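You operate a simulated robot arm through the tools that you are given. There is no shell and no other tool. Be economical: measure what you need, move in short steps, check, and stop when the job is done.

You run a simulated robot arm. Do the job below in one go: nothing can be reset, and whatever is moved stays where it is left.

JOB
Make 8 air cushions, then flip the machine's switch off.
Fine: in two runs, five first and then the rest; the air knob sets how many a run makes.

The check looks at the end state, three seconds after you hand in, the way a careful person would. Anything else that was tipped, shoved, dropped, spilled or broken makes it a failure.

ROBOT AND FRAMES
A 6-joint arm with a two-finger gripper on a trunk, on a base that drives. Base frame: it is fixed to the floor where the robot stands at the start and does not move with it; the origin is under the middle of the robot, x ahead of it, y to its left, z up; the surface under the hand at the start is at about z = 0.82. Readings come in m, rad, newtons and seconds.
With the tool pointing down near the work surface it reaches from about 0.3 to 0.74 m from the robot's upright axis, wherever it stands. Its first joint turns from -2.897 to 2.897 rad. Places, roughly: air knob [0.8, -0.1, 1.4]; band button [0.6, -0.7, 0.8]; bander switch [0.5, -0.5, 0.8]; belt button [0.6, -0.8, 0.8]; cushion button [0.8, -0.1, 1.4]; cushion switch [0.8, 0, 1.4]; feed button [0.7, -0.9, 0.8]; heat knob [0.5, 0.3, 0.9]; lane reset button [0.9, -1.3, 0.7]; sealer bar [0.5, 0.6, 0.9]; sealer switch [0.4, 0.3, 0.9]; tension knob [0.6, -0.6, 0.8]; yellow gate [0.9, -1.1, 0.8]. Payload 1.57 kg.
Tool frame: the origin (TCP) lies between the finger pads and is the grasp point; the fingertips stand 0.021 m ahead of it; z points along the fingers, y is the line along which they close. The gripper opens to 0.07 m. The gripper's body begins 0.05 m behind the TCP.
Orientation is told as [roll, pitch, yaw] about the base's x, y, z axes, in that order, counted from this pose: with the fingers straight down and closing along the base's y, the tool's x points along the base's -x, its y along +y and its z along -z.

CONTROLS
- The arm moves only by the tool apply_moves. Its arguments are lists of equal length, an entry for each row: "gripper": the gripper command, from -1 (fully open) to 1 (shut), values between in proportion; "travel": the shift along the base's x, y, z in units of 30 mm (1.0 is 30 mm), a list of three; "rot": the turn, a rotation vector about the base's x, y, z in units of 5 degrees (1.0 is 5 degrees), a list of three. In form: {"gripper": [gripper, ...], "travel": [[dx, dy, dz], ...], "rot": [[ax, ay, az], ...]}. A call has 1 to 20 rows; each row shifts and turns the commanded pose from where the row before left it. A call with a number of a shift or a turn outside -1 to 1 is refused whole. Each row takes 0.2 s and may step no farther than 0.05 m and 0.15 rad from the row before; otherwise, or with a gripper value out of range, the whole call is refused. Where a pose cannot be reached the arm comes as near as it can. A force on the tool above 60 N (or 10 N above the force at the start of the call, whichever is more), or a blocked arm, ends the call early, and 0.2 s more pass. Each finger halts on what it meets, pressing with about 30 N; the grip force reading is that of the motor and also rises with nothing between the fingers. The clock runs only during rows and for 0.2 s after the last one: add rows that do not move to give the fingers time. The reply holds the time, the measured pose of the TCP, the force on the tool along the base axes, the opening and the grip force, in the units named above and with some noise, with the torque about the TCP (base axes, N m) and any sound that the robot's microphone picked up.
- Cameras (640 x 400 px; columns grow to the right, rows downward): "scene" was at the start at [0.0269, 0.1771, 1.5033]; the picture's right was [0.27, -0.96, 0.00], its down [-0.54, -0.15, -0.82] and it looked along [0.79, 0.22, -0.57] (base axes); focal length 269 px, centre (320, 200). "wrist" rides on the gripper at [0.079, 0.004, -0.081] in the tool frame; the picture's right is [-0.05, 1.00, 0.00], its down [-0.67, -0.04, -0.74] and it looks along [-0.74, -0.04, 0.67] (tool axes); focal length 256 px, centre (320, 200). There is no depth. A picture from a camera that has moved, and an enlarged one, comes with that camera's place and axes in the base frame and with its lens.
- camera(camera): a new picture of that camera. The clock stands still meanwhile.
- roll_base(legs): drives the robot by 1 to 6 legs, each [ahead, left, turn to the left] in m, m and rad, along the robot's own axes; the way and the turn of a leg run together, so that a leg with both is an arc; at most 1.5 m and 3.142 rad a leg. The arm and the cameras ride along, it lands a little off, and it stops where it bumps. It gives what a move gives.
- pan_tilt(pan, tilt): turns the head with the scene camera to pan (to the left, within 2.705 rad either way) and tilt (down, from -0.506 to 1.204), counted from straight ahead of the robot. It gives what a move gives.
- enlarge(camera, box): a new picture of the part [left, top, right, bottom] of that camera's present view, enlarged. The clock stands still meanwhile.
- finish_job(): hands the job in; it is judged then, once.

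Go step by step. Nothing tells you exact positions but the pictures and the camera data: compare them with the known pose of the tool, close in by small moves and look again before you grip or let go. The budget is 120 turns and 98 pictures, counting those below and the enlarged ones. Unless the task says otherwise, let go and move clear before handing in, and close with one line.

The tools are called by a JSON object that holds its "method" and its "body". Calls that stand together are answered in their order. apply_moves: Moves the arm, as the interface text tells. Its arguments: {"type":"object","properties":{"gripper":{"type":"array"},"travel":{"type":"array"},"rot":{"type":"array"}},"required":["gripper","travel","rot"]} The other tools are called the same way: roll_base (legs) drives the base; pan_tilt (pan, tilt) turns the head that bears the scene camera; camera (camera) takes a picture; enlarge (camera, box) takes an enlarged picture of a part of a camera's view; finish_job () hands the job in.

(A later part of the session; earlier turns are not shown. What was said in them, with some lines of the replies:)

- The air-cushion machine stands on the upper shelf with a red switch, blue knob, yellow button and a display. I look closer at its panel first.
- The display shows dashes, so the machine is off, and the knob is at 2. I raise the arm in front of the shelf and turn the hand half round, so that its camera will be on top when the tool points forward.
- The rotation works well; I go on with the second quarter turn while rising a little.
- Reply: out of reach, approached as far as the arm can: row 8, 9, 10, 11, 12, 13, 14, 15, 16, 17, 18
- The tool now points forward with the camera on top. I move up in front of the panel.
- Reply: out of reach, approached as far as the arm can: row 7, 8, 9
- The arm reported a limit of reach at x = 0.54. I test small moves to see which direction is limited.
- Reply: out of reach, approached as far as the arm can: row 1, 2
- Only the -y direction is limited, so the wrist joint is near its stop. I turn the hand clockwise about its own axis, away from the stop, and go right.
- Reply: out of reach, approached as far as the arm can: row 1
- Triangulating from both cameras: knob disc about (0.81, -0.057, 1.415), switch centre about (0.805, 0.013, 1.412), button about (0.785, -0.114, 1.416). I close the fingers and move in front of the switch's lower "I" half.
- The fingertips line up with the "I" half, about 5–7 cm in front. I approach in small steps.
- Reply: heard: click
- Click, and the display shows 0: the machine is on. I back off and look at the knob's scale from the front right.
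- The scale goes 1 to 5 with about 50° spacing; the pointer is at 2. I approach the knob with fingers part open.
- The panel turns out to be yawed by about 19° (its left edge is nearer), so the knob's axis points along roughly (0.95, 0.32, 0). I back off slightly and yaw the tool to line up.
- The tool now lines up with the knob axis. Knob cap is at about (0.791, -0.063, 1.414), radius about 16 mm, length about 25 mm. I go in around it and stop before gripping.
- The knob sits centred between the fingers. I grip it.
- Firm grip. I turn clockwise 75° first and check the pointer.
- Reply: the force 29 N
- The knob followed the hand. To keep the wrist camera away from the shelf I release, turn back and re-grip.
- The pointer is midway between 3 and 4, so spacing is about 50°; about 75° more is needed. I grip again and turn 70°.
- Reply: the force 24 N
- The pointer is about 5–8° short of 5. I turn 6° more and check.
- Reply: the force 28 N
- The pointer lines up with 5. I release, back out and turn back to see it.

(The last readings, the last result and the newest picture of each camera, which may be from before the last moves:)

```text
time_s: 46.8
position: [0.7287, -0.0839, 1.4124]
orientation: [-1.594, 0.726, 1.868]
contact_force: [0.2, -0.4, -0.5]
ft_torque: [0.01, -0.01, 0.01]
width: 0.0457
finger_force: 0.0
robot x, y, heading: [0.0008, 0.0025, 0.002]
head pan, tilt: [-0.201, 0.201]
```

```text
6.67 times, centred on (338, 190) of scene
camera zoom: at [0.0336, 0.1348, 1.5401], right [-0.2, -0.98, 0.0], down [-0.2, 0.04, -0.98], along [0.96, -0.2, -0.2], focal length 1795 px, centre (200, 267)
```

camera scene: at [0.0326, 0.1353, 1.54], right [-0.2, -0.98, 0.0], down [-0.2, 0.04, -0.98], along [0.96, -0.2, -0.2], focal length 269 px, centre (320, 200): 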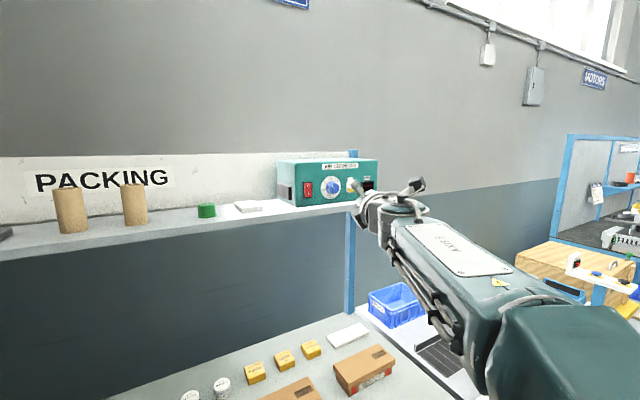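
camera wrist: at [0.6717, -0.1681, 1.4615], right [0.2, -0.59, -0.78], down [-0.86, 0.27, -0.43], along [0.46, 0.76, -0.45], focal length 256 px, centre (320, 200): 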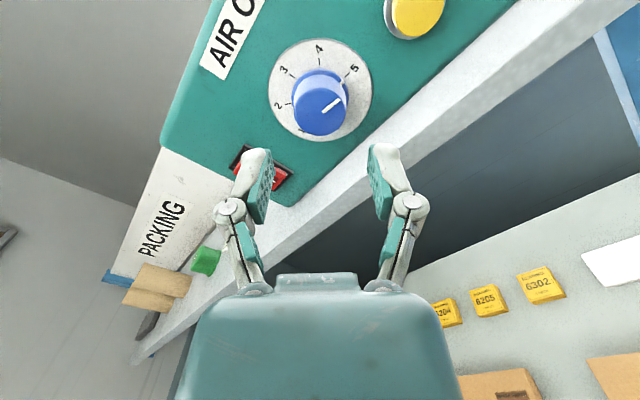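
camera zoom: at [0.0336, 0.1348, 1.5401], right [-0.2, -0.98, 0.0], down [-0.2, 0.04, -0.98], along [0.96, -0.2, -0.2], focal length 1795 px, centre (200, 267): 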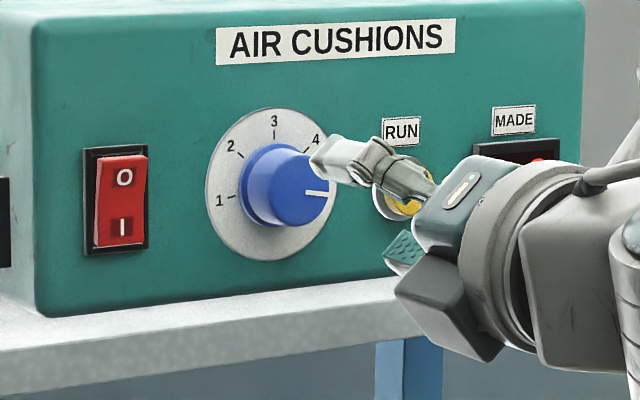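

The knob reads 5. The run button's cap is at about (0.818, -0.125, 1.409); I close the fingers and move in front of it.

{"method": "apply_moves", "body": {"gripper": [1, 1, 1, 1, 1], "travel": [[0, -0.5, -0.03], [0.1, -0.5, -0.03], [0.3, -0.5, -0.03], [0.3, -0.5, 0], [0, 0, 0]], "rot": [[0, 0, 0], [0, 0, 0], [0, 0, 0], [0, 0, 0], [0, 0, 0]]}}

{"method": "camera", "body": {"camera": "wrist"}}

{"method": "enlarge", "body": {"camera": "scene", "box": [290, 160, 386, 220]}}

```text
time_s: 48.0
position: [0.7509, -0.1445, 1.4093]
orientation: [-1.594, 0.725, 1.869]
contact_force: [0.8, -0.2, -0.1]
ft_torque: [0.03, -0.04, -0.03]
width: 0.0
finger_force: 28.6
robot x, y, heading: [-0.0015, 0.0034, 0.004]
head pan, tilt: [-0.201, 0.201]
```

```text
61 pictures are left
camera wrist: at [0.6927, -0.2288, 1.459], right [0.2, -0.59, -0.78], down [-0.86, 0.27, -0.43], along [0.46, 0.76, -0.45], focal length 256 px, centre (320, 200)
```

wrist: 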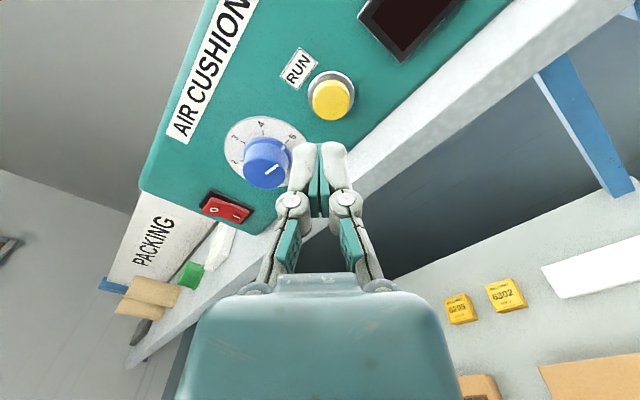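

```text
6.67 times, centred on (338, 190) of scene
camera zoom: at [0.0339, 0.1342, 1.5401], right [-0.2, -0.98, 0.0], down [-0.2, 0.04, -0.98], along [0.96, -0.2, -0.2], focal length 1795 px, centre (200, 267)
```

zoom: 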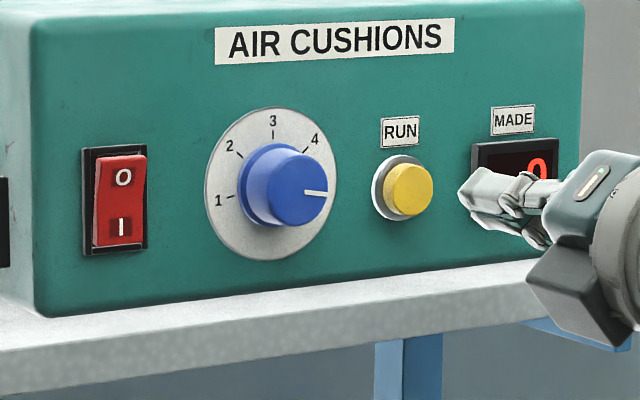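

I shift slightly right and down, then advance gently onto the button.

{"method": "apply_moves", "body": {"gripper": [1, 1, 1, 1, 1, 1, 1, 1], "travel": [[0.05, -0.14, -0.14], [0.4, 0.136, 0], [0.4, 0.136, 0], [0.4, 0.136, 0], [0.3, 0.1, 0], [0.06, 0.02, 0], [0.06, 0.02, 0], [0, 0, 0]], "rot": [[0, 0, 0], [0, 0, 0], [0, 0, 0], [0, 0, 0], [0, 0, 0], [0, 0, 0], [0, 0, 0], [0, 0, 0]]}}

{"method": "camera", "body": {"camera": "wrist"}}

{"method": "enlarge", "body": {"camera": "scene", "box": [290, 160, 386, 220]}}

```text
time_s: 49.8
position: [0.7868, -0.1336, 1.3954]
orientation: [-1.592, 0.727, 1.868]
contact_force: [1.2, -1.3, -0.2]
ft_torque: [0.01, 0.03, 0.0]
width: 0.0
finger_force: 28.5
out of reach, approached as far as the arm can: row 4, 5
robot x, y, heading: [0.0003, -0.0017, 0.001]
head pan, tilt: [-0.201, 0.201]
```

```text
59 pictures are left
camera wrist: at [0.7292, -0.2175, 1.4445], right [0.2, -0.59, -0.78], down [-0.86, 0.27, -0.43], along [0.46, 0.76, -0.45], focal length 256 px, centre (320, 200)
```

wrist: 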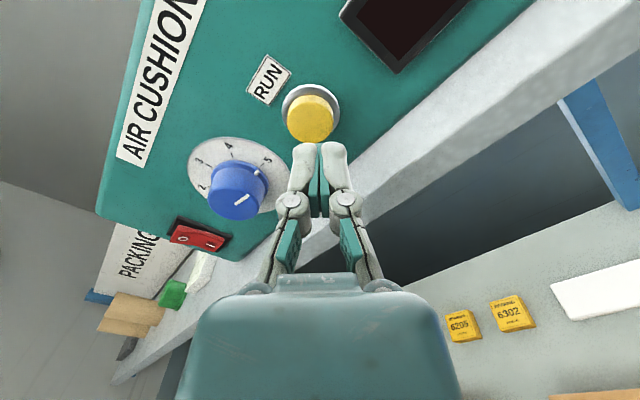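

```text
6.67 times, centred on (338, 190) of scene
camera zoom: at [0.0341, 0.1344, 1.5401], right [-0.2, -0.98, 0.0], down [-0.2, 0.04, -0.98], along [0.96, -0.2, -0.2], focal length 1795 px, centre (200, 267)
```

zoom: 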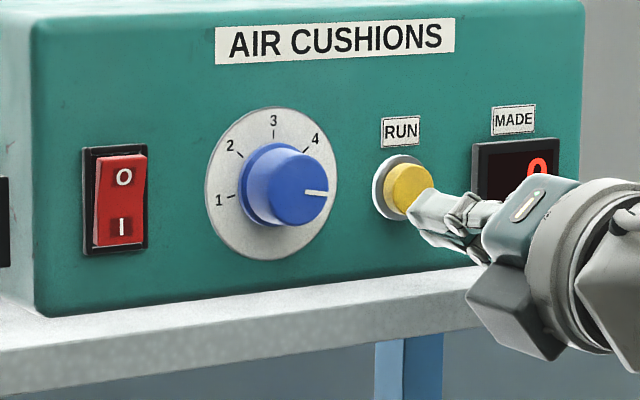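

The arm is at its reach limit here with the yawed tool. A straight-ahead tool brings the wrist nearer, so I back off and undo the yaw.

{"method": "apply_moves", "body": {"gripper": [1, 1, 1, 1, 1, 1], "travel": [[-0.6, -0.1, 0.1], [-0.6, 0.1, 0.1], [-0.3, 0.1, 0.1], [0, 0.1, 0.1], [0, 0.1, 0], [0, 0, 0]], "rot": [[0, 0, 0], [0, 0, -0.94], [0, 0, -0.94], [0, 0, -0.94], [0, 0, -0.94], [0, 0, 0]]}}

{"method": "camera", "body": {"camera": "wrist"}}

```text
time_s: 51.2
position: [0.7813, -0.1353, 1.4359]
orientation: [-1.595, 0.728, 1.538]
contact_force: [-0.7, 0.6, -0.1]
ft_torque: [0.01, 0.0, -0.01]
width: 0.0002
finger_force: 28.6
out of reach, approached as far as the arm can: row 1, 2, 3, 4, 5
robot x, y, heading: [0.0011, 0.0033, -0.001]
head pan, tilt: [-0.201, 0.201]
```

```text
57 pictures are left
camera wrist: at [0.6997, -0.1957, 1.4845], right [0.0, -0.62, -0.78], down [-0.73, 0.53, -0.43], along [0.68, 0.57, -0.45], focal length 256 px, centre (320, 200)
```

wrist: 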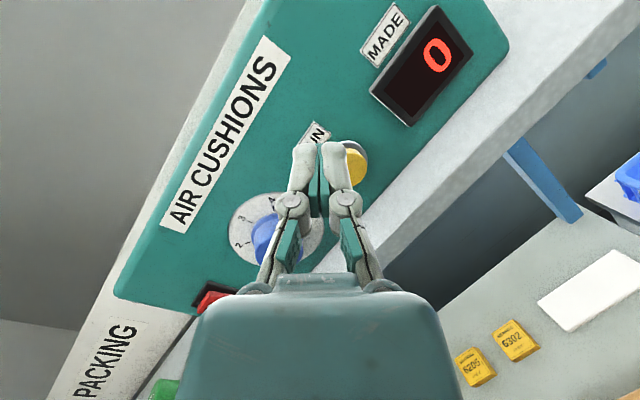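

The commanded pose is still out of reach; I retreat further along -x to re-sync.

{"method": "apply_moves", "body": {"gripper": [1, 1, 1, 1], "travel": [[-0.7, 0, 0], [-0.7, 0, 0], [-0.7, 0, 0], [0, 0, 0]], "rot": [[0, 0, 0], [0, 0, 0], [0, 0, 0], [0, 0, 0]]}}

{"method": "pan_tilt", "body": {"pan": -0.6, "tilt": 0.9}}

{"method": "camera", "body": {"camera": "scene"}}

```text
time_s: 52.2
position: [0.7544, -0.1446, 1.466]
orientation: [-1.593, 0.725, 1.54]
contact_force: [0.4, -1.2, -0.7]
ft_torque: [-0.02, -0.02, 0.02]
width: 0.0003
finger_force: 28.5
out of reach, approached as far as the arm can: row 1, 2, 3
robot x, y, heading: [-0.0031, -0.0006, 0.001]
head pan, tilt: [-0.201, 0.201]
```

```text
time_s: 53.3
position: [0.7539, -0.1453, 1.4662]
orientation: [-1.593, 0.726, 1.541]
contact_force: [0.7, 0.4, -0.3]
ft_torque: [-0.02, 0.0, -0.02]
width: 0.0001
finger_force: 28.7
robot x, y, heading: [-0.0004, 0.0001, -0.002]
head pan, tilt: [-0.6, 0.901]
```

```text
56 pictures are left
camera scene: at [0.005, 0.1105, 1.4786], right [-0.56, -0.83, 0.0], down [-0.65, 0.44, -0.62], along [0.51, -0.35, -0.78], focal length 269 px, centre (320, 200)
```

scene: 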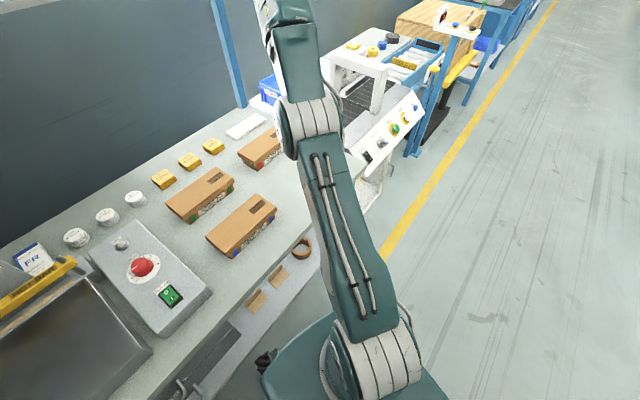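

The elbow is stretched straight and the motion slides along the reach limit. I pull in toward the shoulder (back, left, down).

{"method": "apply_moves", "body": {"gripper": [1, 1, 1, 1, 1, 1], "travel": [[-0.9, 0.1, -0.3], [-0.9, 0.1, -0.3], [-0.9, 0.1, -0.3], [-0.9, 0, -0.3], [-0.6, 0, 0], [0, 0, 0]], "rot": [[0, 0, 0], [0, 0, 0], [0, 0, 0], [0, 0, 0], [0, 0, 0], [0, 0, 0]]}}

{"method": "camera", "body": {"camera": "scene"}}

{"method": "camera", "body": {"camera": "wrist"}}

```text
time_s: 54.7
position: [0.6287, -0.1344, 1.4306]
orientation: [-1.594, 0.726, 1.541]
contact_force: [0.5, -0.2, -0.3]
ft_torque: [-0.03, -0.02, -0.02]
width: 0.0
finger_force: 28.3
out of reach, approached as far as the arm can: row 1
robot x, y, heading: [-0.0012, 0.0009, -0.002]
head pan, tilt: [-0.6, 0.901]
```

```text
55 pictures are left
camera scene: at [0.0039, 0.1111, 1.4785], right [-0.56, -0.83, 0.0], down [-0.65, 0.44, -0.62], along [0.51, -0.35, -0.78], focal length 269 px, centre (320, 200)
```

scene: 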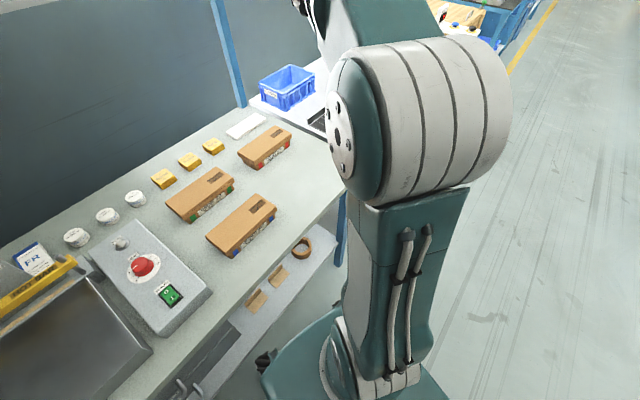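

```text
54 pictures are left
camera wrist: at [0.5463, -0.1952, 1.4796], right [0.0, -0.62, -0.78], down [-0.73, 0.53, -0.43], along [0.68, 0.57, -0.45], focal length 256 px, centre (320, 200)
```

wrist: 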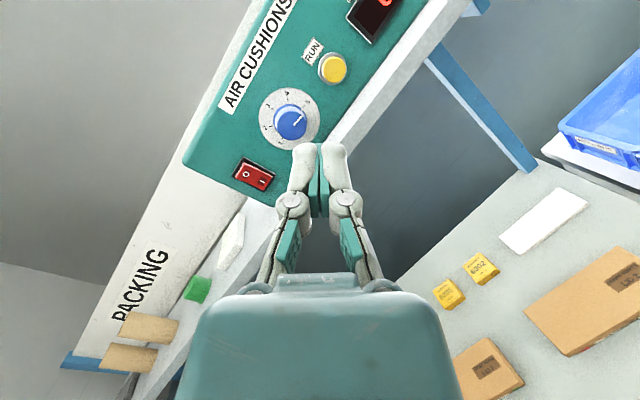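

The button is just beyond reach from here; moving the base right brings the shoulder in line with it. The floor at the right is clear, so I drive 0.18 m right and 0.02 m ahead.

{"method": "roll_base", "body": {"legs": [[0.0, -0.18, 0.0], [0.02, 0.0, 0.0]]}}

{"method": "pan_tilt", "body": {"pan": 0.05, "tilt": 0.2}}

{"method": "camera", "body": {"camera": "scene"}}

{"method": "camera", "body": {"camera": "wrist"}}

```text
time_s: 56.6
position: [0.6483, -0.3202, 1.4298]
orientation: [-1.592, 0.726, 1.541]
contact_force: [-0.3, -0.2, -1.1]
ft_torque: [0.04, 0.02, 0.03]
width: 0.0
finger_force: 28.5
robot x, y, heading: [0.022, -0.1827, -0.003]
head pan, tilt: [-0.6, 0.901]
```

```text
time_s: 57.6
position: [0.6475, -0.317, 1.4302]
orientation: [-1.592, 0.726, 1.542]
contact_force: [0.9, -1.8, -0.8]
ft_torque: [-0.04, 0.0, -0.01]
width: 0.0
finger_force: 28.4
robot x, y, heading: [0.0222, -0.1816, 0.001]
head pan, tilt: [0.051, 0.201]
```

```text
53 pictures are left
camera scene: at [0.0546, -0.0245, 1.54], right [0.05, -1.0, 0.0], down [-0.2, -0.01, -0.98], along [0.98, 0.05, -0.2], focal length 269 px, centre (320, 200)
```

scene: 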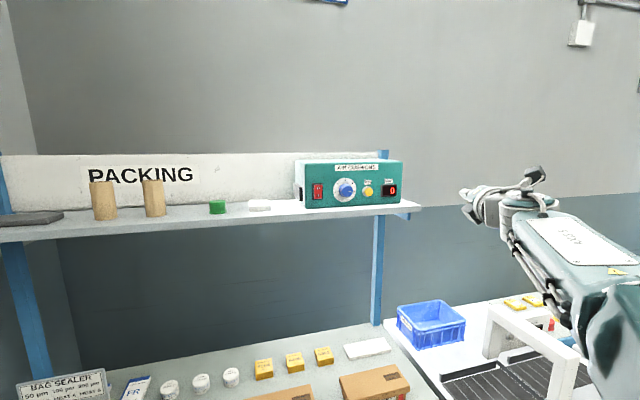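

```text
52 pictures are left
camera wrist: at [0.5668, -0.3779, 1.4795], right [0.0, -0.62, -0.78], down [-0.73, 0.53, -0.43], along [0.68, 0.57, -0.45], focal length 256 px, centre (320, 200)
```

wrist: 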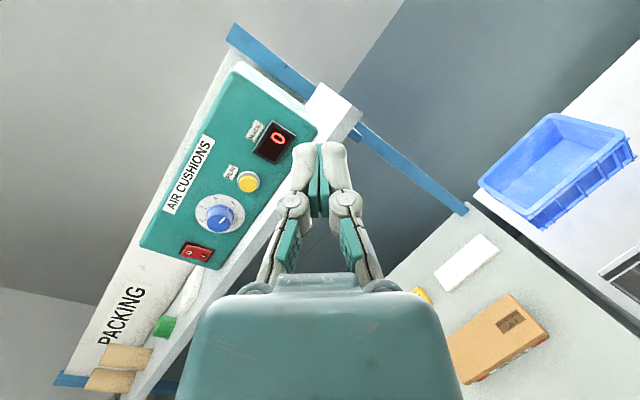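

I move to the pre-press spot in front of the button, yawing the tool to the panel.

{"method": "apply_moves", "body": {"gripper": [1, 1, 1, 1, 1, 1, 1, 1, 1], "travel": [[0, 0.7, -0.1], [0.3, 0.7, -0.1], [0.4, 0.7, -0.1], [0.4, 0.7, -0.1], [0.5, 0.7, -0.1], [0.6, 0.7, -0.1], [0.6, 0.7, -0.1], [0.6, 0.7, -0.1], [0, 0, 0]], "rot": [[0, 0, 0.47], [0, 0, 0.47], [0, 0, 0.47], [0, 0, 0.47], [0, 0, 0.47], [0, 0, 0.47], [0, 0, 0.47], [0, 0, 0.47], [0, 0, 0]]}}

{"method": "camera", "body": {"camera": "wrist"}}

{"method": "enlarge", "body": {"camera": "scene", "box": [290, 150, 418, 230]}}

```text
time_s: 59.6
position: [0.75, -0.1495, 1.4066]
orientation: [-1.59, 0.727, 1.87]
contact_force: [-0.1, -0.3, -0.4]
ft_torque: [0.02, -0.01, -0.02]
width: 0.0
finger_force: 28.2
robot x, y, heading: [0.0218, -0.1789, -0.001]
head pan, tilt: [0.051, 0.201]
```

```text
51 pictures are left
camera wrist: at [0.6931, -0.2334, 1.4559], right [0.2, -0.59, -0.78], down [-0.86, 0.27, -0.43], along [0.46, 0.76, -0.45], focal length 256 px, centre (320, 200)
```

wrist: 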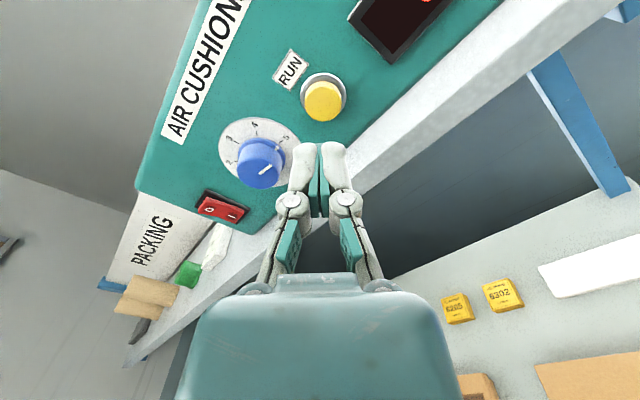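

```text
5.00 times, centred on (354, 190) of scene
camera zoom: at [0.0553, -0.024, 1.54], right [0.05, -1.0, 0.0], down [-0.2, -0.01, -0.98], along [0.98, 0.05, -0.2], focal length 1346 px, centre (150, 250)
```

zoom: 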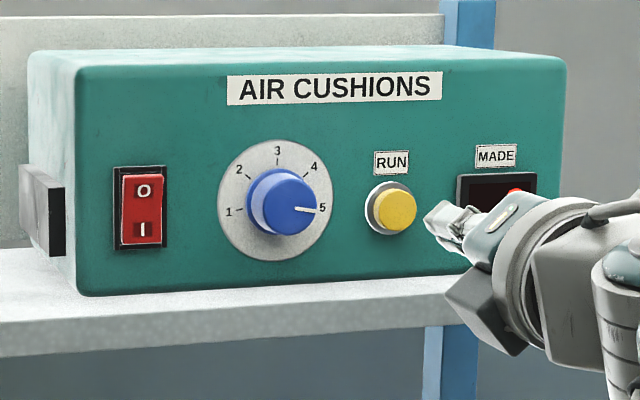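

Well aligned and the knob is clearly on 5. I advance toward the button.

{"method": "apply_moves", "body": {"gripper": [1, 1, 1, 1, 1, 1, 1, 1], "travel": [[0.4, 0.136, 0], [0.4, 0.136, 0], [0.4, 0.136, 0], [0.3, 0.1, 0], [0.06, 0.02, 0], [0.06, 0.02, 0], [0.06, 0.02, 0], [0, 0, 0]], "rot": [[0, 0, 0], [0, 0, 0], [0, 0, 0], [0, 0, 0], [0, 0, 0], [0, 0, 0], [0, 0, 0], [0, 0, 0]]}}

{"method": "camera", "body": {"camera": "wrist"}}

{"method": "enlarge", "body": {"camera": "scene", "box": [290, 150, 418, 230]}}

```text
time_s: 61.5
position: [0.8001, -0.133, 1.4064]
orientation: [-1.592, 0.728, 1.869]
contact_force: [-0.2, 0.0, 0.1]
ft_torque: [-0.03, 0.01, -0.01]
width: 0.0
finger_force: 28.7
robot x, y, heading: [0.0193, -0.1836, 0.003]
head pan, tilt: [0.051, 0.201]
```

```text
49 pictures are left
camera wrist: at [0.7432, -0.216, 1.4553], right [0.2, -0.59, -0.78], down [-0.86, 0.27, -0.43], along [0.46, 0.76, -0.45], focal length 256 px, centre (320, 200)
```

wrist: 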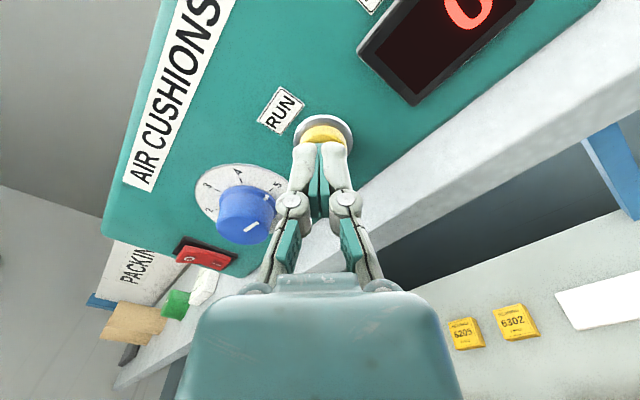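

```text
5.00 times, centred on (354, 190) of scene
camera zoom: at [0.0556, -0.024, 1.54], right [0.05, -1.0, 0.0], down [-0.2, -0.01, -0.98], along [0.98, 0.05, -0.2], focal length 1346 px, centre (150, 250)
```

zoom: 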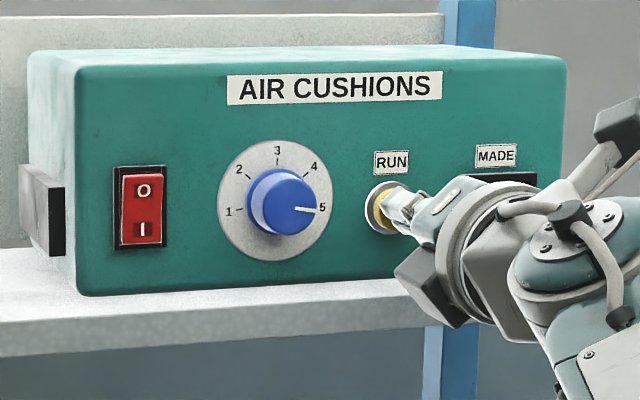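

Just in front of the cap, no contact yet. I press in 1.5 mm steps.

{"method": "apply_moves", "body": {"gripper": [1, 1, 1, 1], "travel": [[0.05, 0.017, 0], [0.05, 0.017, 0], [0.05, 0.017, 0], [0, 0, 0]], "rot": [[0, 0, 0], [0, 0, 0], [0, 0, 0], [0, 0, 0]]}}

```text
time_s: 62.5
position: [0.805, -0.1313, 1.4078]
orientation: [-1.593, 0.727, 1.868]
contact_force: [-6.5, -1.5, -0.6]
ft_torque: [-0.04, 0.04, 0.04]
width: 0.0063
finger_force: 28.3
robot x, y, heading: [0.0205, -0.1834, 0.005]
head pan, tilt: [0.051, 0.201]
heard: click
```

A click with 6.5 N: pressed. I back off and check the display.

{"method": "apply_moves", "body": {"gripper": [1, 1, 1, 1, 1], "travel": [[-0.5, -0.17, 0], [-0.5, -0.17, 0], [-0.5, -0.17, 0], [-0.5, -0.17, 0], [0, 0, 0]], "rot": [[0, 0, 0], [0, 0, 0], [0, 0, 0], [0, 0, 0], [0, 0, 0]]}}

{"method": "camera", "body": {"camera": "wrist"}}

{"method": "camera", "body": {"camera": "scene"}}

```text
time_s: 63.6
position: [0.7444, -0.1522, 1.4061]
orientation: [-1.592, 0.728, 1.87]
contact_force: [0.7, -0.4, -0.6]
ft_torque: [0.02, 0.02, 0.01]
width: 0.0
finger_force: 29.2
robot x, y, heading: [0.0176, -0.1831, -0.003]
head pan, tilt: [0.051, 0.201]
```

```text
47 pictures are left
camera wrist: at [0.6877, -0.2352, 1.4554], right [0.2, -0.59, -0.78], down [-0.86, 0.27, -0.43], along [0.46, 0.76, -0.45], focal length 256 px, centre (320, 200)
```

wrist: 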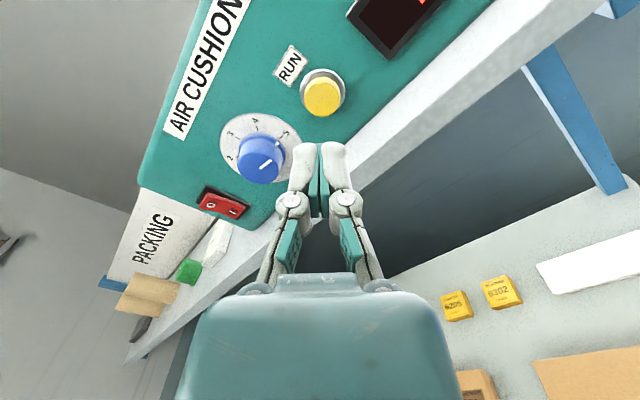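

```text
46 pictures are left
camera scene: at [0.0552, -0.0242, 1.54], right [0.05, -1.0, 0.0], down [-0.2, -0.01, -0.98], along [0.98, 0.05, -0.2], focal length 269 px, centre (320, 200)
```

scene: 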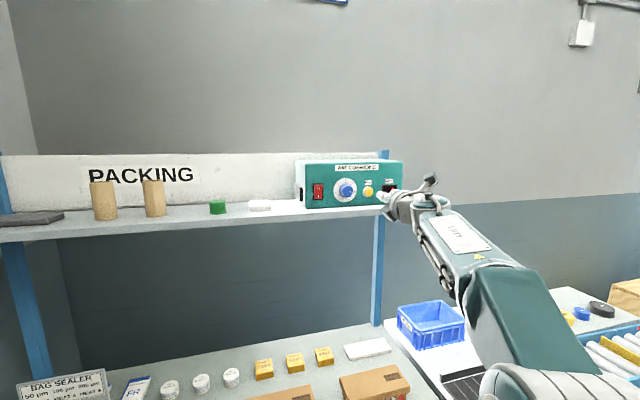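

I move to the knob's pre-grasp spot (opening the fingers and rolling clockwise for room to turn back), which also uncovers the display.

{"method": "apply_moves", "body": {"gripper": [-0.3, -0.3, -0.3, -0.3, -0.3, -0.3, -0.3, -0.3, -0.3, -0.3, -0.3], "travel": [[-0.2, 0.2, 0], [-0.1, 0.25, 0], [-0.1, 0.25, 0.02], [-0.1, 0.25, 0.02], [0, 0.25, 0.02], [0, 0.25, 0.02], [0, 0.25, 0.02], [0, 0.25, 0.02], [0, 0.25, 0], [0, 0.1, 0], [0, 0, 0]], "rot": [[0.946, 0.322, 0], [0.946, 0.322, 0], [0.946, 0.322, 0], [0.946, 0.322, 0], [0.946, 0.322, 0], [0.946, 0.322, 0], [0.946, 0.322, 0], [0.946, 0.322, 0], [0.946, 0.322, 0], [0.946, 0.322, 0], [0, 0, 0]]}}

{"method": "camera", "body": {"camera": "wrist"}}

{"method": "enlarge", "body": {"camera": "scene", "box": [290, 150, 418, 230]}}

```text
time_s: 66.0
position: [0.7308, -0.0813, 1.4099]
orientation: [-1.57, -0.147, 1.877]
contact_force: [0.7, 0.2, -0.1]
ft_torque: [0.02, -0.01, 0.03]
width: 0.0455
finger_force: 0.0
robot x, y, heading: [0.0205, -0.1848, 0.002]
head pan, tilt: [0.051, 0.201]
```

```text
45 pictures are left
camera wrist: at [0.6778, -0.1797, 1.3953], right [-0.06, 0.19, -0.98], down [-0.91, 0.4, 0.13], along [0.42, 0.9, 0.15], focal length 256 px, centre (320, 200)
```

wrist: 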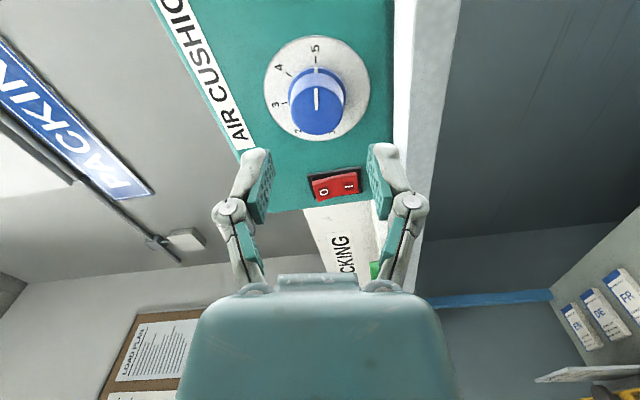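

```text
5.00 times, centred on (354, 190) of scene
camera zoom: at [0.0551, -0.0237, 1.5399], right [0.05, -1.0, 0.0], down [-0.2, -0.01, -0.98], along [0.98, 0.05, -0.2], focal length 1346 px, centre (150, 250)
```

zoom: 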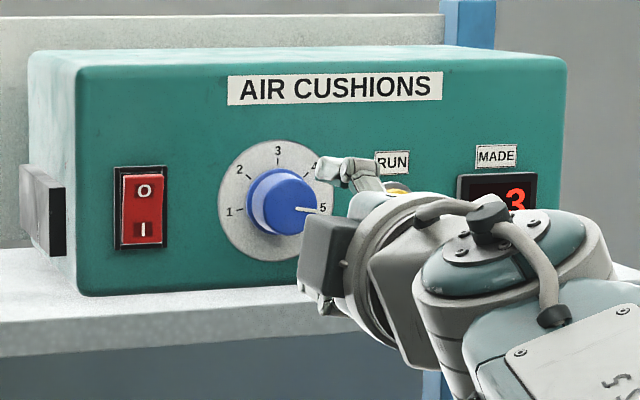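

The counter reads 3 and is counting. I wait for the run to finish before touching the knob.

{"method": "apply_moves", "body": {"gripper": [-0.3, -0.3, -0.3, -0.3, -0.3, -0.3, -0.3, -0.3, -0.3, -0.3, -0.3, -0.3, -0.3, -0.3, -0.3, -0.3, -0.3, -0.3, -0.3, -0.3], "travel": [[0, 0, 0], [0, 0, 0], [0, 0, 0], [0, 0, 0], [0, 0, 0], [0, 0, 0], [0, 0, 0], [0, 0, 0], [0, 0, 0], [0, 0, 0], [0, 0, 0], [0, 0, 0], [0, 0, 0], [0, 0, 0], [0, 0, 0], [0, 0, 0], [0, 0, 0], [0, 0, 0], [0, 0, 0], [0, 0, 0]], "rot": [[0, 0, 0], [0, 0, 0], [0, 0, 0], [0, 0, 0], [0, 0, 0], [0, 0, 0], [0, 0, 0], [0, 0, 0], [0, 0, 0], [0, 0, 0], [0, 0, 0], [0, 0, 0], [0, 0, 0], [0, 0, 0], [0, 0, 0], [0, 0, 0], [0, 0, 0], [0, 0, 0], [0, 0, 0], [0, 0, 0]]}}

{"method": "enlarge", "body": {"camera": "scene", "box": [290, 150, 418, 230]}}

{"method": "enlarge", "body": {"camera": "wrist", "box": [220, 20, 420, 145]}}

```text
time_s: 70.2
position: [0.7311, -0.0801, 1.4109]
orientation: [-1.569, -0.145, 1.876]
contact_force: [0.3, -0.4, 0.5]
ft_torque: [0.0, -0.01, 0.0]
width: 0.0452
finger_force: 0.0
robot x, y, heading: [0.0188, -0.1806, -0.001]
head pan, tilt: [0.051, 0.201]
```

```text
5.00 times, centred on (354, 190) of scene
camera zoom: at [0.0551, -0.0237, 1.5399], right [0.05, -1.0, 0.0], down [-0.2, -0.01, -0.98], along [0.98, 0.05, -0.2], focal length 1346 px, centre (150, 250)
```

zoom: 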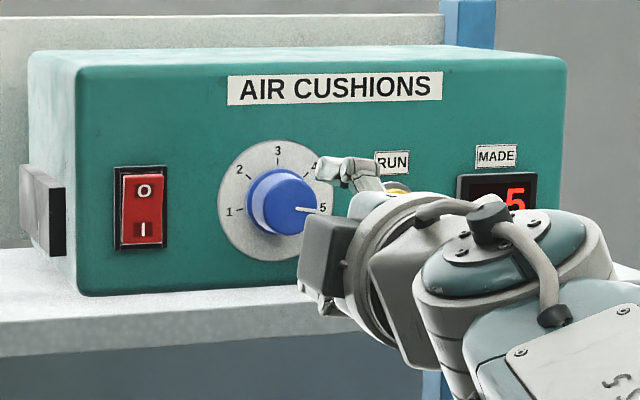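

```text
3.20 times, centred on (320, 82) of wrist
camera zoom: at [0.6777, -0.1798, 1.3955], right [-0.06, 0.19, -0.98], down [-0.91, 0.4, 0.13], along [0.42, 0.9, 0.15], focal length 819 px, centre (320, 576)
```

zoom: 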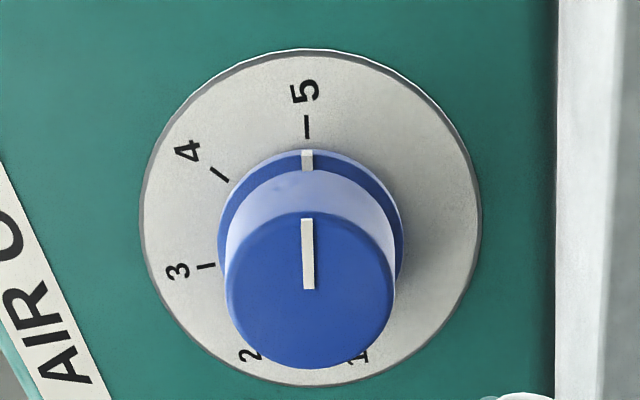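

Counter reads 5 and the pointer is exactly on 5. I move in and grip the knob for the turn back to 3.

{"method": "apply_moves", "body": {"gripper": [-0.3, -0.3, -0.3, -0.3, -0.3, -0.3, -0.3, 0.3, 0.3, 0.3], "travel": [[0, 0, 0.06], [0.3, 0.09, 0], [0.3, 0.09, 0], [0.3, 0.09, 0], [0.3, 0.09, 0], [0.3, 0.09, 0], [0.35, 0.09, 0], [0, 0, 0], [0, 0, 0], [0, 0, 0]], "rot": [[0, 0, 0], [0, 0, 0], [0, 0, 0], [0, 0, 0], [0, 0, 0], [0, 0, 0], [0, 0, 0], [0, 0, 0], [0, 0, 0], [0, 0, 0]]}}

{"method": "camera", "body": {"camera": "wrist"}}

```text
time_s: 72.5
position: [0.785, -0.0657, 1.4129]
orientation: [-1.569, -0.147, 1.877]
contact_force: [1.3, -0.6, -0.7]
ft_torque: [-0.02, -0.02, -0.13]
width: 0.0333
finger_force: 32.1
robot x, y, heading: [0.0177, -0.182, -0.004]
head pan, tilt: [0.051, 0.201]
```

```text
41 pictures are left
camera wrist: at [0.733, -0.1635, 1.3972], right [-0.06, 0.19, -0.98], down [-0.91, 0.4, 0.13], along [0.42, 0.9, 0.15], focal length 256 px, centre (320, 200)
```

wrist: 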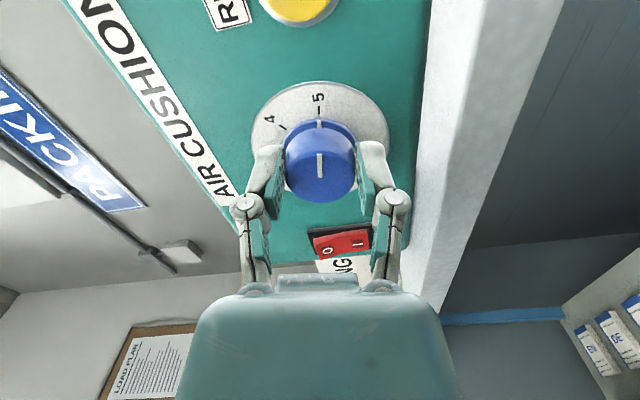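

Gripped cleanly with the pointer at 5. I turn counterclockwise 95° and look.

{"method": "apply_moves", "body": {"gripper": [0.3, 0.3, 0.3, 0.3, 0.3, 0.3, 0.3, 0.3, 0.3, 0.3, 0.3, 0.3, 0.3, 0.3, 0.3, 0.3, 0.3, 0.3, 0.3, 0.3], "travel": [[0, 0, 0], [0, 0, 0], [0, 0, 0], [0, 0, 0], [0, 0, 0], [0, 0, 0], [0, 0, 0], [0, 0, 0], [0, 0, 0], [0, 0, 0], [0, 0, 0], [0, 0, 0], [0, 0, 0], [0, 0, 0], [0, 0, 0], [0, 0, 0], [0, 0, 0], [0, 0, 0], [0, 0, 0], [0, 0, 0]], "rot": [[-0.946, -0.322, 0], [-0.946, -0.322, 0], [-0.946, -0.322, 0], [-0.946, -0.322, 0], [-0.946, -0.322, 0], [-0.946, -0.322, 0], [-0.946, -0.322, 0], [-0.946, -0.322, 0], [-0.946, -0.322, 0], [-0.946, -0.322, 0], [-0.946, -0.322, 0], [-0.946, -0.322, 0], [-0.946, -0.322, 0], [-0.946, -0.322, 0], [-0.946, -0.322, 0], [-0.946, -0.322, 0], [-0.946, -0.322, 0], [-0.946, -0.322, 0], [-0.946, -0.322, 0], [0, 0, 0]]}}

{"method": "camera", "body": {"camera": "wrist"}}

{"method": "enlarge", "body": {"camera": "wrist", "box": [220, 60, 420, 185]}}

```text
time_s: 76.7
position: [0.785, -0.064, 1.4127]
orientation: [-1.95, 1.509, 1.522]
contact_force: [4.3, 11.3, 18.8]
ft_torque: [0.14, -0.42, 0.0]
width: 0.033
finger_force: 31.9
robot x, y, heading: [0.0203, -0.18, -0.005]
head pan, tilt: [0.051, 0.201]
```

```text
40 pictures are left
camera wrist: at [0.7107, -0.0993, 1.4908], right [0.32, -0.94, -0.11], down [-0.71, -0.17, -0.68], along [0.62, 0.3, -0.72], focal length 256 px, centre (320, 200)
```

wrist: 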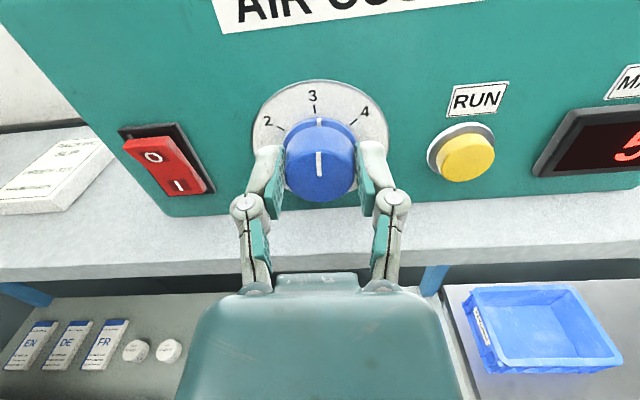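

```text
3.20 times, centred on (320, 122) of wrist
camera zoom: at [0.7107, -0.0993, 1.4908], right [0.32, -0.94, -0.11], down [-0.71, -0.17, -0.68], along [0.62, 0.3, -0.72], focal length 819 px, centre (320, 448)
```

zoom: 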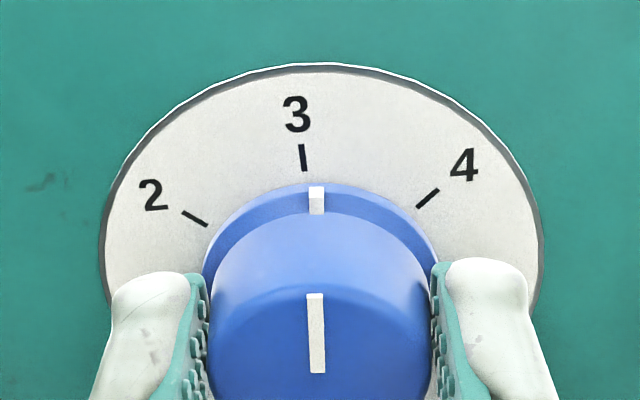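

About 5° short of 3. I turn 5.5° more, then release and verify.

{"method": "apply_moves", "body": {"gripper": [0.3, 0.3, 0.3], "travel": [[0, 0, 0], [0, 0, 0], [0, 0, 0]], "rot": [[-0.52, -0.177, 0], [-0.52, -0.177, 0], [0, 0, 0]]}}

{"method": "enlarge", "body": {"camera": "wrist", "box": [220, 60, 420, 185]}}

```text
time_s: 77.5
position: [0.786, -0.0631, 1.4126]
orientation: [2.112, 1.528, -0.697]
contact_force: [1.6, 14.1, 19.8]
ft_torque: [0.23, -0.55, 0.11]
width: 0.0331
finger_force: 32.0
robot x, y, heading: [0.0193, -0.1843, -0.002]
head pan, tilt: [0.051, 0.201]
```

```text
3.20 times, centred on (320, 122) of wrist
camera zoom: at [0.7083, -0.0923, 1.4911], right [0.33, -0.94, -0.02], down [-0.69, -0.23, -0.68], along [0.64, 0.23, -0.73], focal length 819 px, centre (320, 448)
```

zoom: 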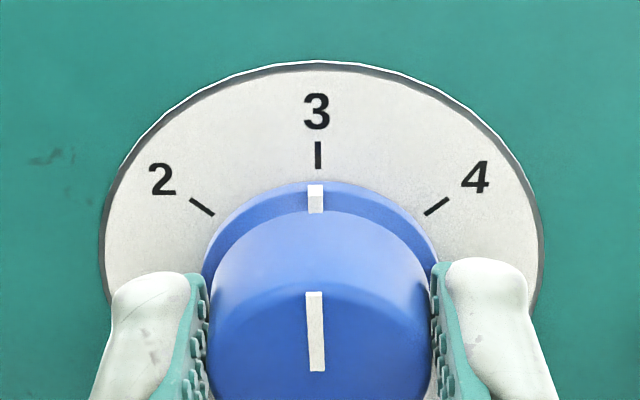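

Exactly on 3. I release, back out, and move to the pre-press spot in front of RUN.

{"method": "apply_moves", "body": {"gripper": [-0.3, -0.3, -0.3, -0.3, -0.3, 1, 1, 1, 1, 1, 1, 1, 1, 1, 1, 1], "travel": [[0, 0, 0], [0, 0, 0], [-0.63, -0.215, 0], [-0.63, -0.215, 0], [-0.63, -0.215, 0], [0, -0.25, 0], [0, -0.25, -0.02], [0, -0.25, -0.03], [0.1, -0.25, -0.03], [0.1, -0.25, -0.03], [0.1, -0.25, -0.03], [0.1, -0.25, -0.03], [0.1, -0.25, -0.03], [0.08, -0.2, 0], [0, -0.1, 0], [0, 0, 0]], "rot": [[0, 0, 0], [0, 0, 0], [0, 0, 0], [0, 0, 0], [0, 0, 0], [0.946, 0.322, 0], [0.946, 0.322, 0], [0.946, 0.322, 0], [0.946, 0.322, 0], [0.946, 0.322, 0], [0.946, 0.322, 0], [0.946, 0.322, 0], [0.946, 0.322, 0], [0.946, 0.322, 0], [0.946, 0.322, 0], [0, 0, 0]]}}

{"method": "camera", "body": {"camera": "wrist"}}

{"method": "enlarge", "body": {"camera": "scene", "box": [290, 150, 418, 230]}}

```text
time_s: 80.8
position: [0.7464, -0.1539, 1.4059]
orientation: [-1.593, 0.733, 1.869]
contact_force: [0.0, 0.5, -0.7]
ft_torque: [-0.01, 0.01, -0.02]
width: 0.0002
finger_force: 28.4
robot x, y, heading: [0.0194, -0.1815, 0.001]
head pan, tilt: [0.051, 0.201]
```

```text
37 pictures are left
camera wrist: at [0.6888, -0.2377, 1.4553], right [0.21, -0.59, -0.78], down [-0.86, 0.27, -0.43], along [0.46, 0.76, -0.46], focal length 256 px, centre (320, 200)
```

wrist: 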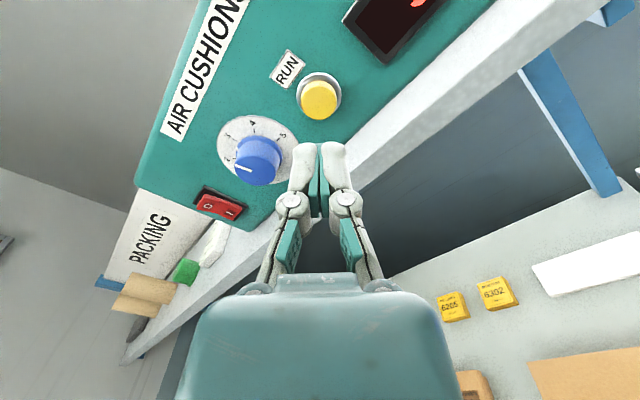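

```text
5.00 times, centred on (354, 190) of scene
camera zoom: at [0.0552, -0.0241, 1.54], right [0.05, -1.0, 0.0], down [-0.2, -0.01, -0.98], along [0.98, 0.05, -0.2], focal length 1346 px, centre (150, 250)
```

zoom: 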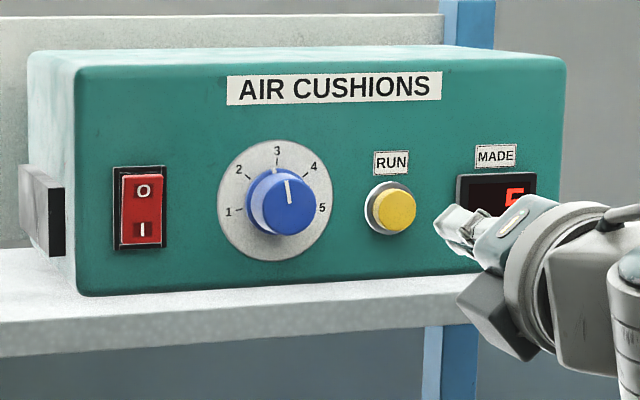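

Knob on 3, counter 5. I press RUN with the same approach as before.

{"method": "apply_moves", "body": {"gripper": [1, 1, 1, 1, 1, 1, 1, 1, 1, 1], "travel": [[0, 0.09, 0], [0.4, 0.136, 0], [0.4, 0.136, 0], [0.4, 0.136, 0], [0.4, 0.136, 0], [0.17, 0.06, 0], [0.05, 0.017, 0], [0.05, 0.017, 0], [0.05, 0.017, 0], [0, 0, 0]], "rot": [[0, 0, 0], [0, 0, 0], [0, 0, 0], [0, 0, 0], [0, 0, 0], [0, 0, 0], [0, 0, 0], [0, 0, 0], [0, 0, 0], [0, 0, 0]]}}

```text
time_s: 83.0
position: [0.8047, -0.1318, 1.4063]
orientation: [-1.594, 0.735, 1.869]
contact_force: [-3.5, -1.0, 0.3]
ft_torque: [-0.01, -0.02, 0.0]
width: 0.006
finger_force: 28.5
robot x, y, heading: [0.0152, -0.1819, 0.004]
head pan, tilt: [0.051, 0.201]
heard: click
```

Click. I back off and move in front of the switch while the run goes on.

{"method": "apply_moves", "body": {"gripper": [1, 1, 1, 1, 1, 1, 1, 1, 1, 1, 1, 1, 1, 1, 1], "travel": [[-0.6, -0.2, 0], [-0.6, -0.2, 0], [-0.6, -0.2, 0], [-0.6, -0.2, 0], [-0.6, 0, 0], [0, 0.7, 0.1], [0, 0.7, 0.1], [0, 0.7, 0.1], [0, 0.7, 0.1], [0, 0.7, 0.1], [0, 0.7, 0.1], [0, 0.4, 0], [0, 0, 0], [0, 0, 0], [0, 0, 0]], "rot": [[0, 0, 0], [0, 0, 0], [0, 0, 0], [0, 0, 0], [0, 0, 0], [0, 0, 0], [0, 0, 0], [0, 0, 0], [0, 0, 0], [0, 0, 0], [0, 0, 0], [0, 0, 0], [0, 0, 0], [0, 0, 0], [0, 0, 0]]}}

{"method": "camera", "body": {"camera": "wrist"}}

{"method": "enlarge", "body": {"camera": "scene", "box": [290, 150, 418, 230]}}

```text
time_s: 86.2
position: [0.7149, -0.0188, 1.4246]
orientation: [-1.594, 0.736, 1.87]
contact_force: [0.0, -0.4, 0.4]
ft_torque: [0.03, -0.01, 0.03]
width: 0.0
finger_force: 28.5
robot x, y, heading: [0.0213, -0.1848, -0.004]
head pan, tilt: [0.051, 0.201]
```

```text
35 pictures are left
camera wrist: at [0.6565, -0.1009, 1.4736], right [0.21, -0.6, -0.78], down [-0.86, 0.27, -0.43], along [0.46, 0.76, -0.46], focal length 256 px, centre (320, 200)
```

wrist: 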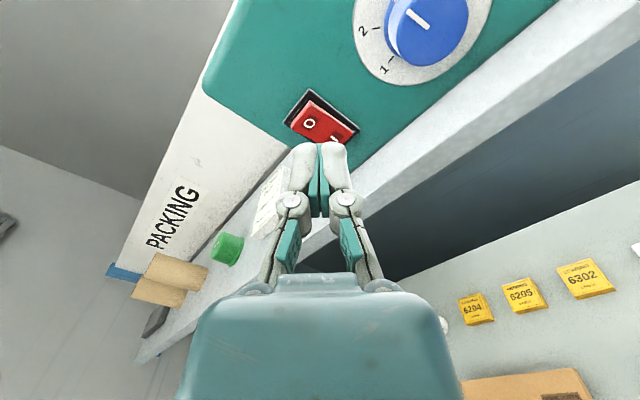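

```text
5.00 times, centred on (354, 190) of scene
camera zoom: at [0.0551, -0.0234, 1.5399], right [0.05, -1.0, 0.0], down [-0.2, -0.01, -0.98], along [0.98, 0.05, -0.2], focal length 1346 px, centre (150, 250)
```

zoom: 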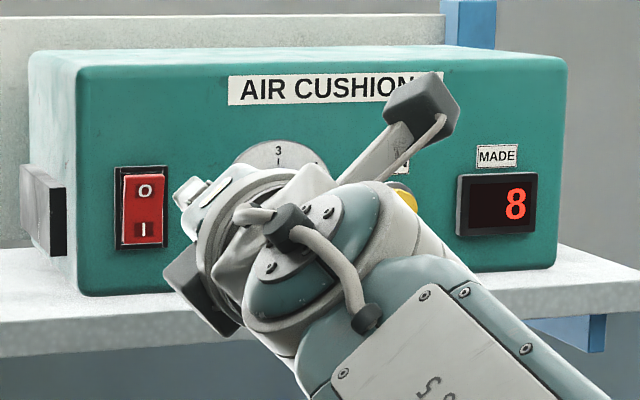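

The counter shows 8, the run being complete. The "O" mark is at about (0.773, 0.015, 1.426); I align and approach it.

{"method": "apply_moves", "body": {"gripper": [1, 1, 1, 1, 1, 1], "travel": [[-0.13, 0.45, 0.08], [0.4, 0.136, 0], [0.4, 0.136, 0], [0.2, 0.07, 0], [0, 0, 0], [0, 0, 0]], "rot": [[0, 0, 0], [0, 0, 0], [0, 0, 0], [0, 0, 0], [0, 0, 0], [0, 0, 0]]}}

{"method": "camera", "body": {"camera": "wrist"}}

{"method": "enlarge", "body": {"camera": "scene", "box": [290, 150, 418, 230]}}

```text
time_s: 87.7
position: [0.7408, 0.0072, 1.4271]
orientation: [-1.594, 0.735, 1.87]
contact_force: [0.3, -0.1, -0.1]
ft_torque: [-0.01, 0.0, 0.01]
width: 0.0001
finger_force: 28.8
robot x, y, heading: [0.0197, -0.1827, 0.001]
head pan, tilt: [0.051, 0.201]
```

```text
33 pictures are left
camera wrist: at [0.6827, -0.077, 1.4761], right [0.21, -0.6, -0.78], down [-0.86, 0.27, -0.43], along [0.46, 0.76, -0.46], focal length 256 px, centre (320, 200)
```

wrist: 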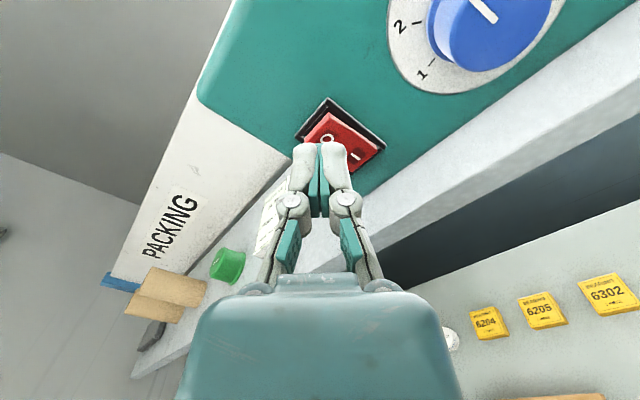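

```text
5.00 times, centred on (354, 190) of scene
camera zoom: at [0.0553, -0.0232, 1.5399], right [0.05, -1.0, 0.0], down [-0.2, -0.01, -0.98], along [0.98, 0.05, -0.2], focal length 1346 px, centre (150, 250)
```

zoom: 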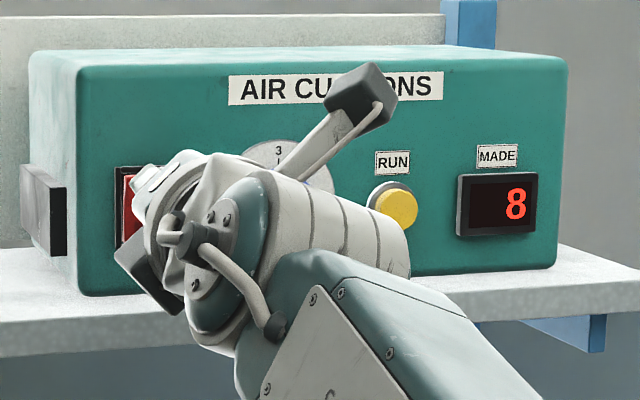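

Still 8 — the run has stopped. I press the "O" end in small steps.

{"method": "apply_moves", "body": {"gripper": [1, 1, 1, 1, 1, 1, 1, 1], "travel": [[0.1, -0.03, -0.03], [0.1, 0.034, 0], [0.1, 0.034, 0], [0.07, 0.024, 0], [0.07, 0.024, 0], [0.07, 0.024, 0], [0.07, 0.024, 0], [0, 0, 0]], "rot": [[0, 0, 0], [0, 0, 0], [0, 0, 0], [0, 0, 0], [0, 0, 0], [0, 0, 0], [0, 0, 0], [0, 0, 0]]}}

{"method": "enlarge", "body": {"camera": "scene", "box": [290, 150, 418, 230]}}

```text
time_s: 89.5
position: [0.7569, 0.0099, 1.4263]
orientation: [-1.593, 0.736, 1.87]
contact_force: [-5.5, 0.1, 0.4]
ft_torque: [0.0, 0.08, 0.01]
width: 0.0
finger_force: 29.1
robot x, y, heading: [0.0188, -0.1824, 0.002]
head pan, tilt: [0.051, 0.201]
heard: click
```

```text
5.00 times, centred on (354, 190) of scene
camera zoom: at [0.0546, -0.0236, 1.5399], right [0.05, -1.0, 0.0], down [-0.2, -0.01, -0.98], along [0.98, 0.05, -0.2], focal length 1346 px, centre (150, 250)
```

zoom: 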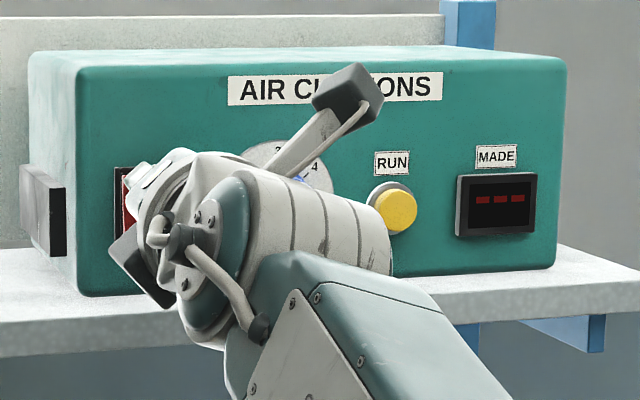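

Click, and the display went to dashes: off. I back away and make a last check.

{"method": "apply_moves", "body": {"gripper": [1, 1, 1, 1, 1, 1, 1], "travel": [[-0.6, -0.2, 0], [-0.6, -0.2, 0], [-0.7, -0.2, 0], [-0.7, -0.2, 0], [-0.7, -0.5, 0], [-0.7, -0.7, 0], [0, 0, 0]], "rot": [[0, 0, 0], [0, 0, 0], [0, 0, 0], [0, 0, 0], [0, 0, 0], [0, 0, 0], [0, 0, 0]]}}

{"method": "camera", "body": {"camera": "scene"}}

{"method": "camera", "body": {"camera": "wrist"}}

```text
time_s: 91.0
position: [0.6376, -0.0507, 1.4246]
orientation: [-1.593, 0.735, 1.869]
contact_force: [0.3, -0.2, 0.0]
ft_torque: [0.01, 0.01, -0.03]
width: 0.0002
finger_force: 28.6
robot x, y, heading: [0.0192, -0.1809, 0.0]
head pan, tilt: [0.051, 0.201]
```

```text
30 pictures are left
camera scene: at [0.0545, -0.0238, 1.54], right [0.05, -1.0, 0.0], down [-0.2, -0.01, -0.98], along [0.98, 0.05, -0.2], focal length 269 px, centre (320, 200)
```

scene: 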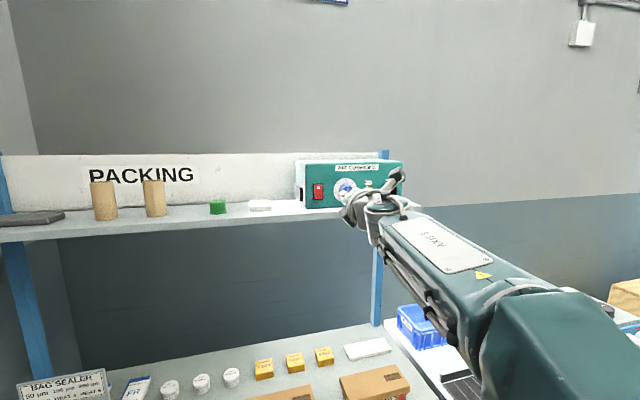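

```text
29 pictures are left
camera wrist: at [0.5796, -0.134, 1.4751], right [0.21, -0.6, -0.78], down [-0.86, 0.27, -0.43], along [0.46, 0.76, -0.46], focal length 256 px, centre (320, 200)
```

wrist: 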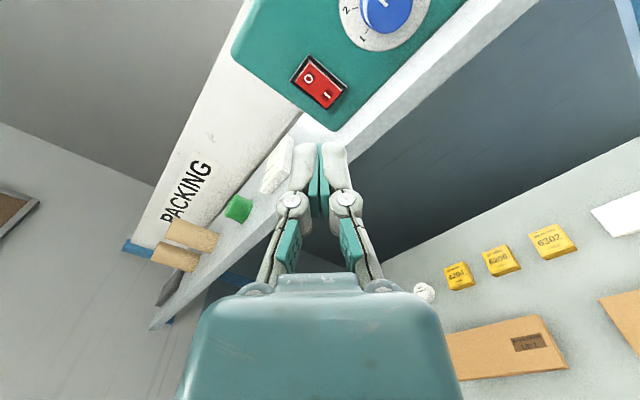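

The switch is on O, the hand is clear, and nothing else in view was moved, so I hand in.

{"method": "finish_job", "body": {}}

```text
The job is handed in.
```

I made 8 air cushions in two runs, 5 then 3, and the counter read 8 before I switched the machine off; its display now shows dashes. I also drove the robot base about 0.18 m to the right to reach the RUN button, and it is still there.
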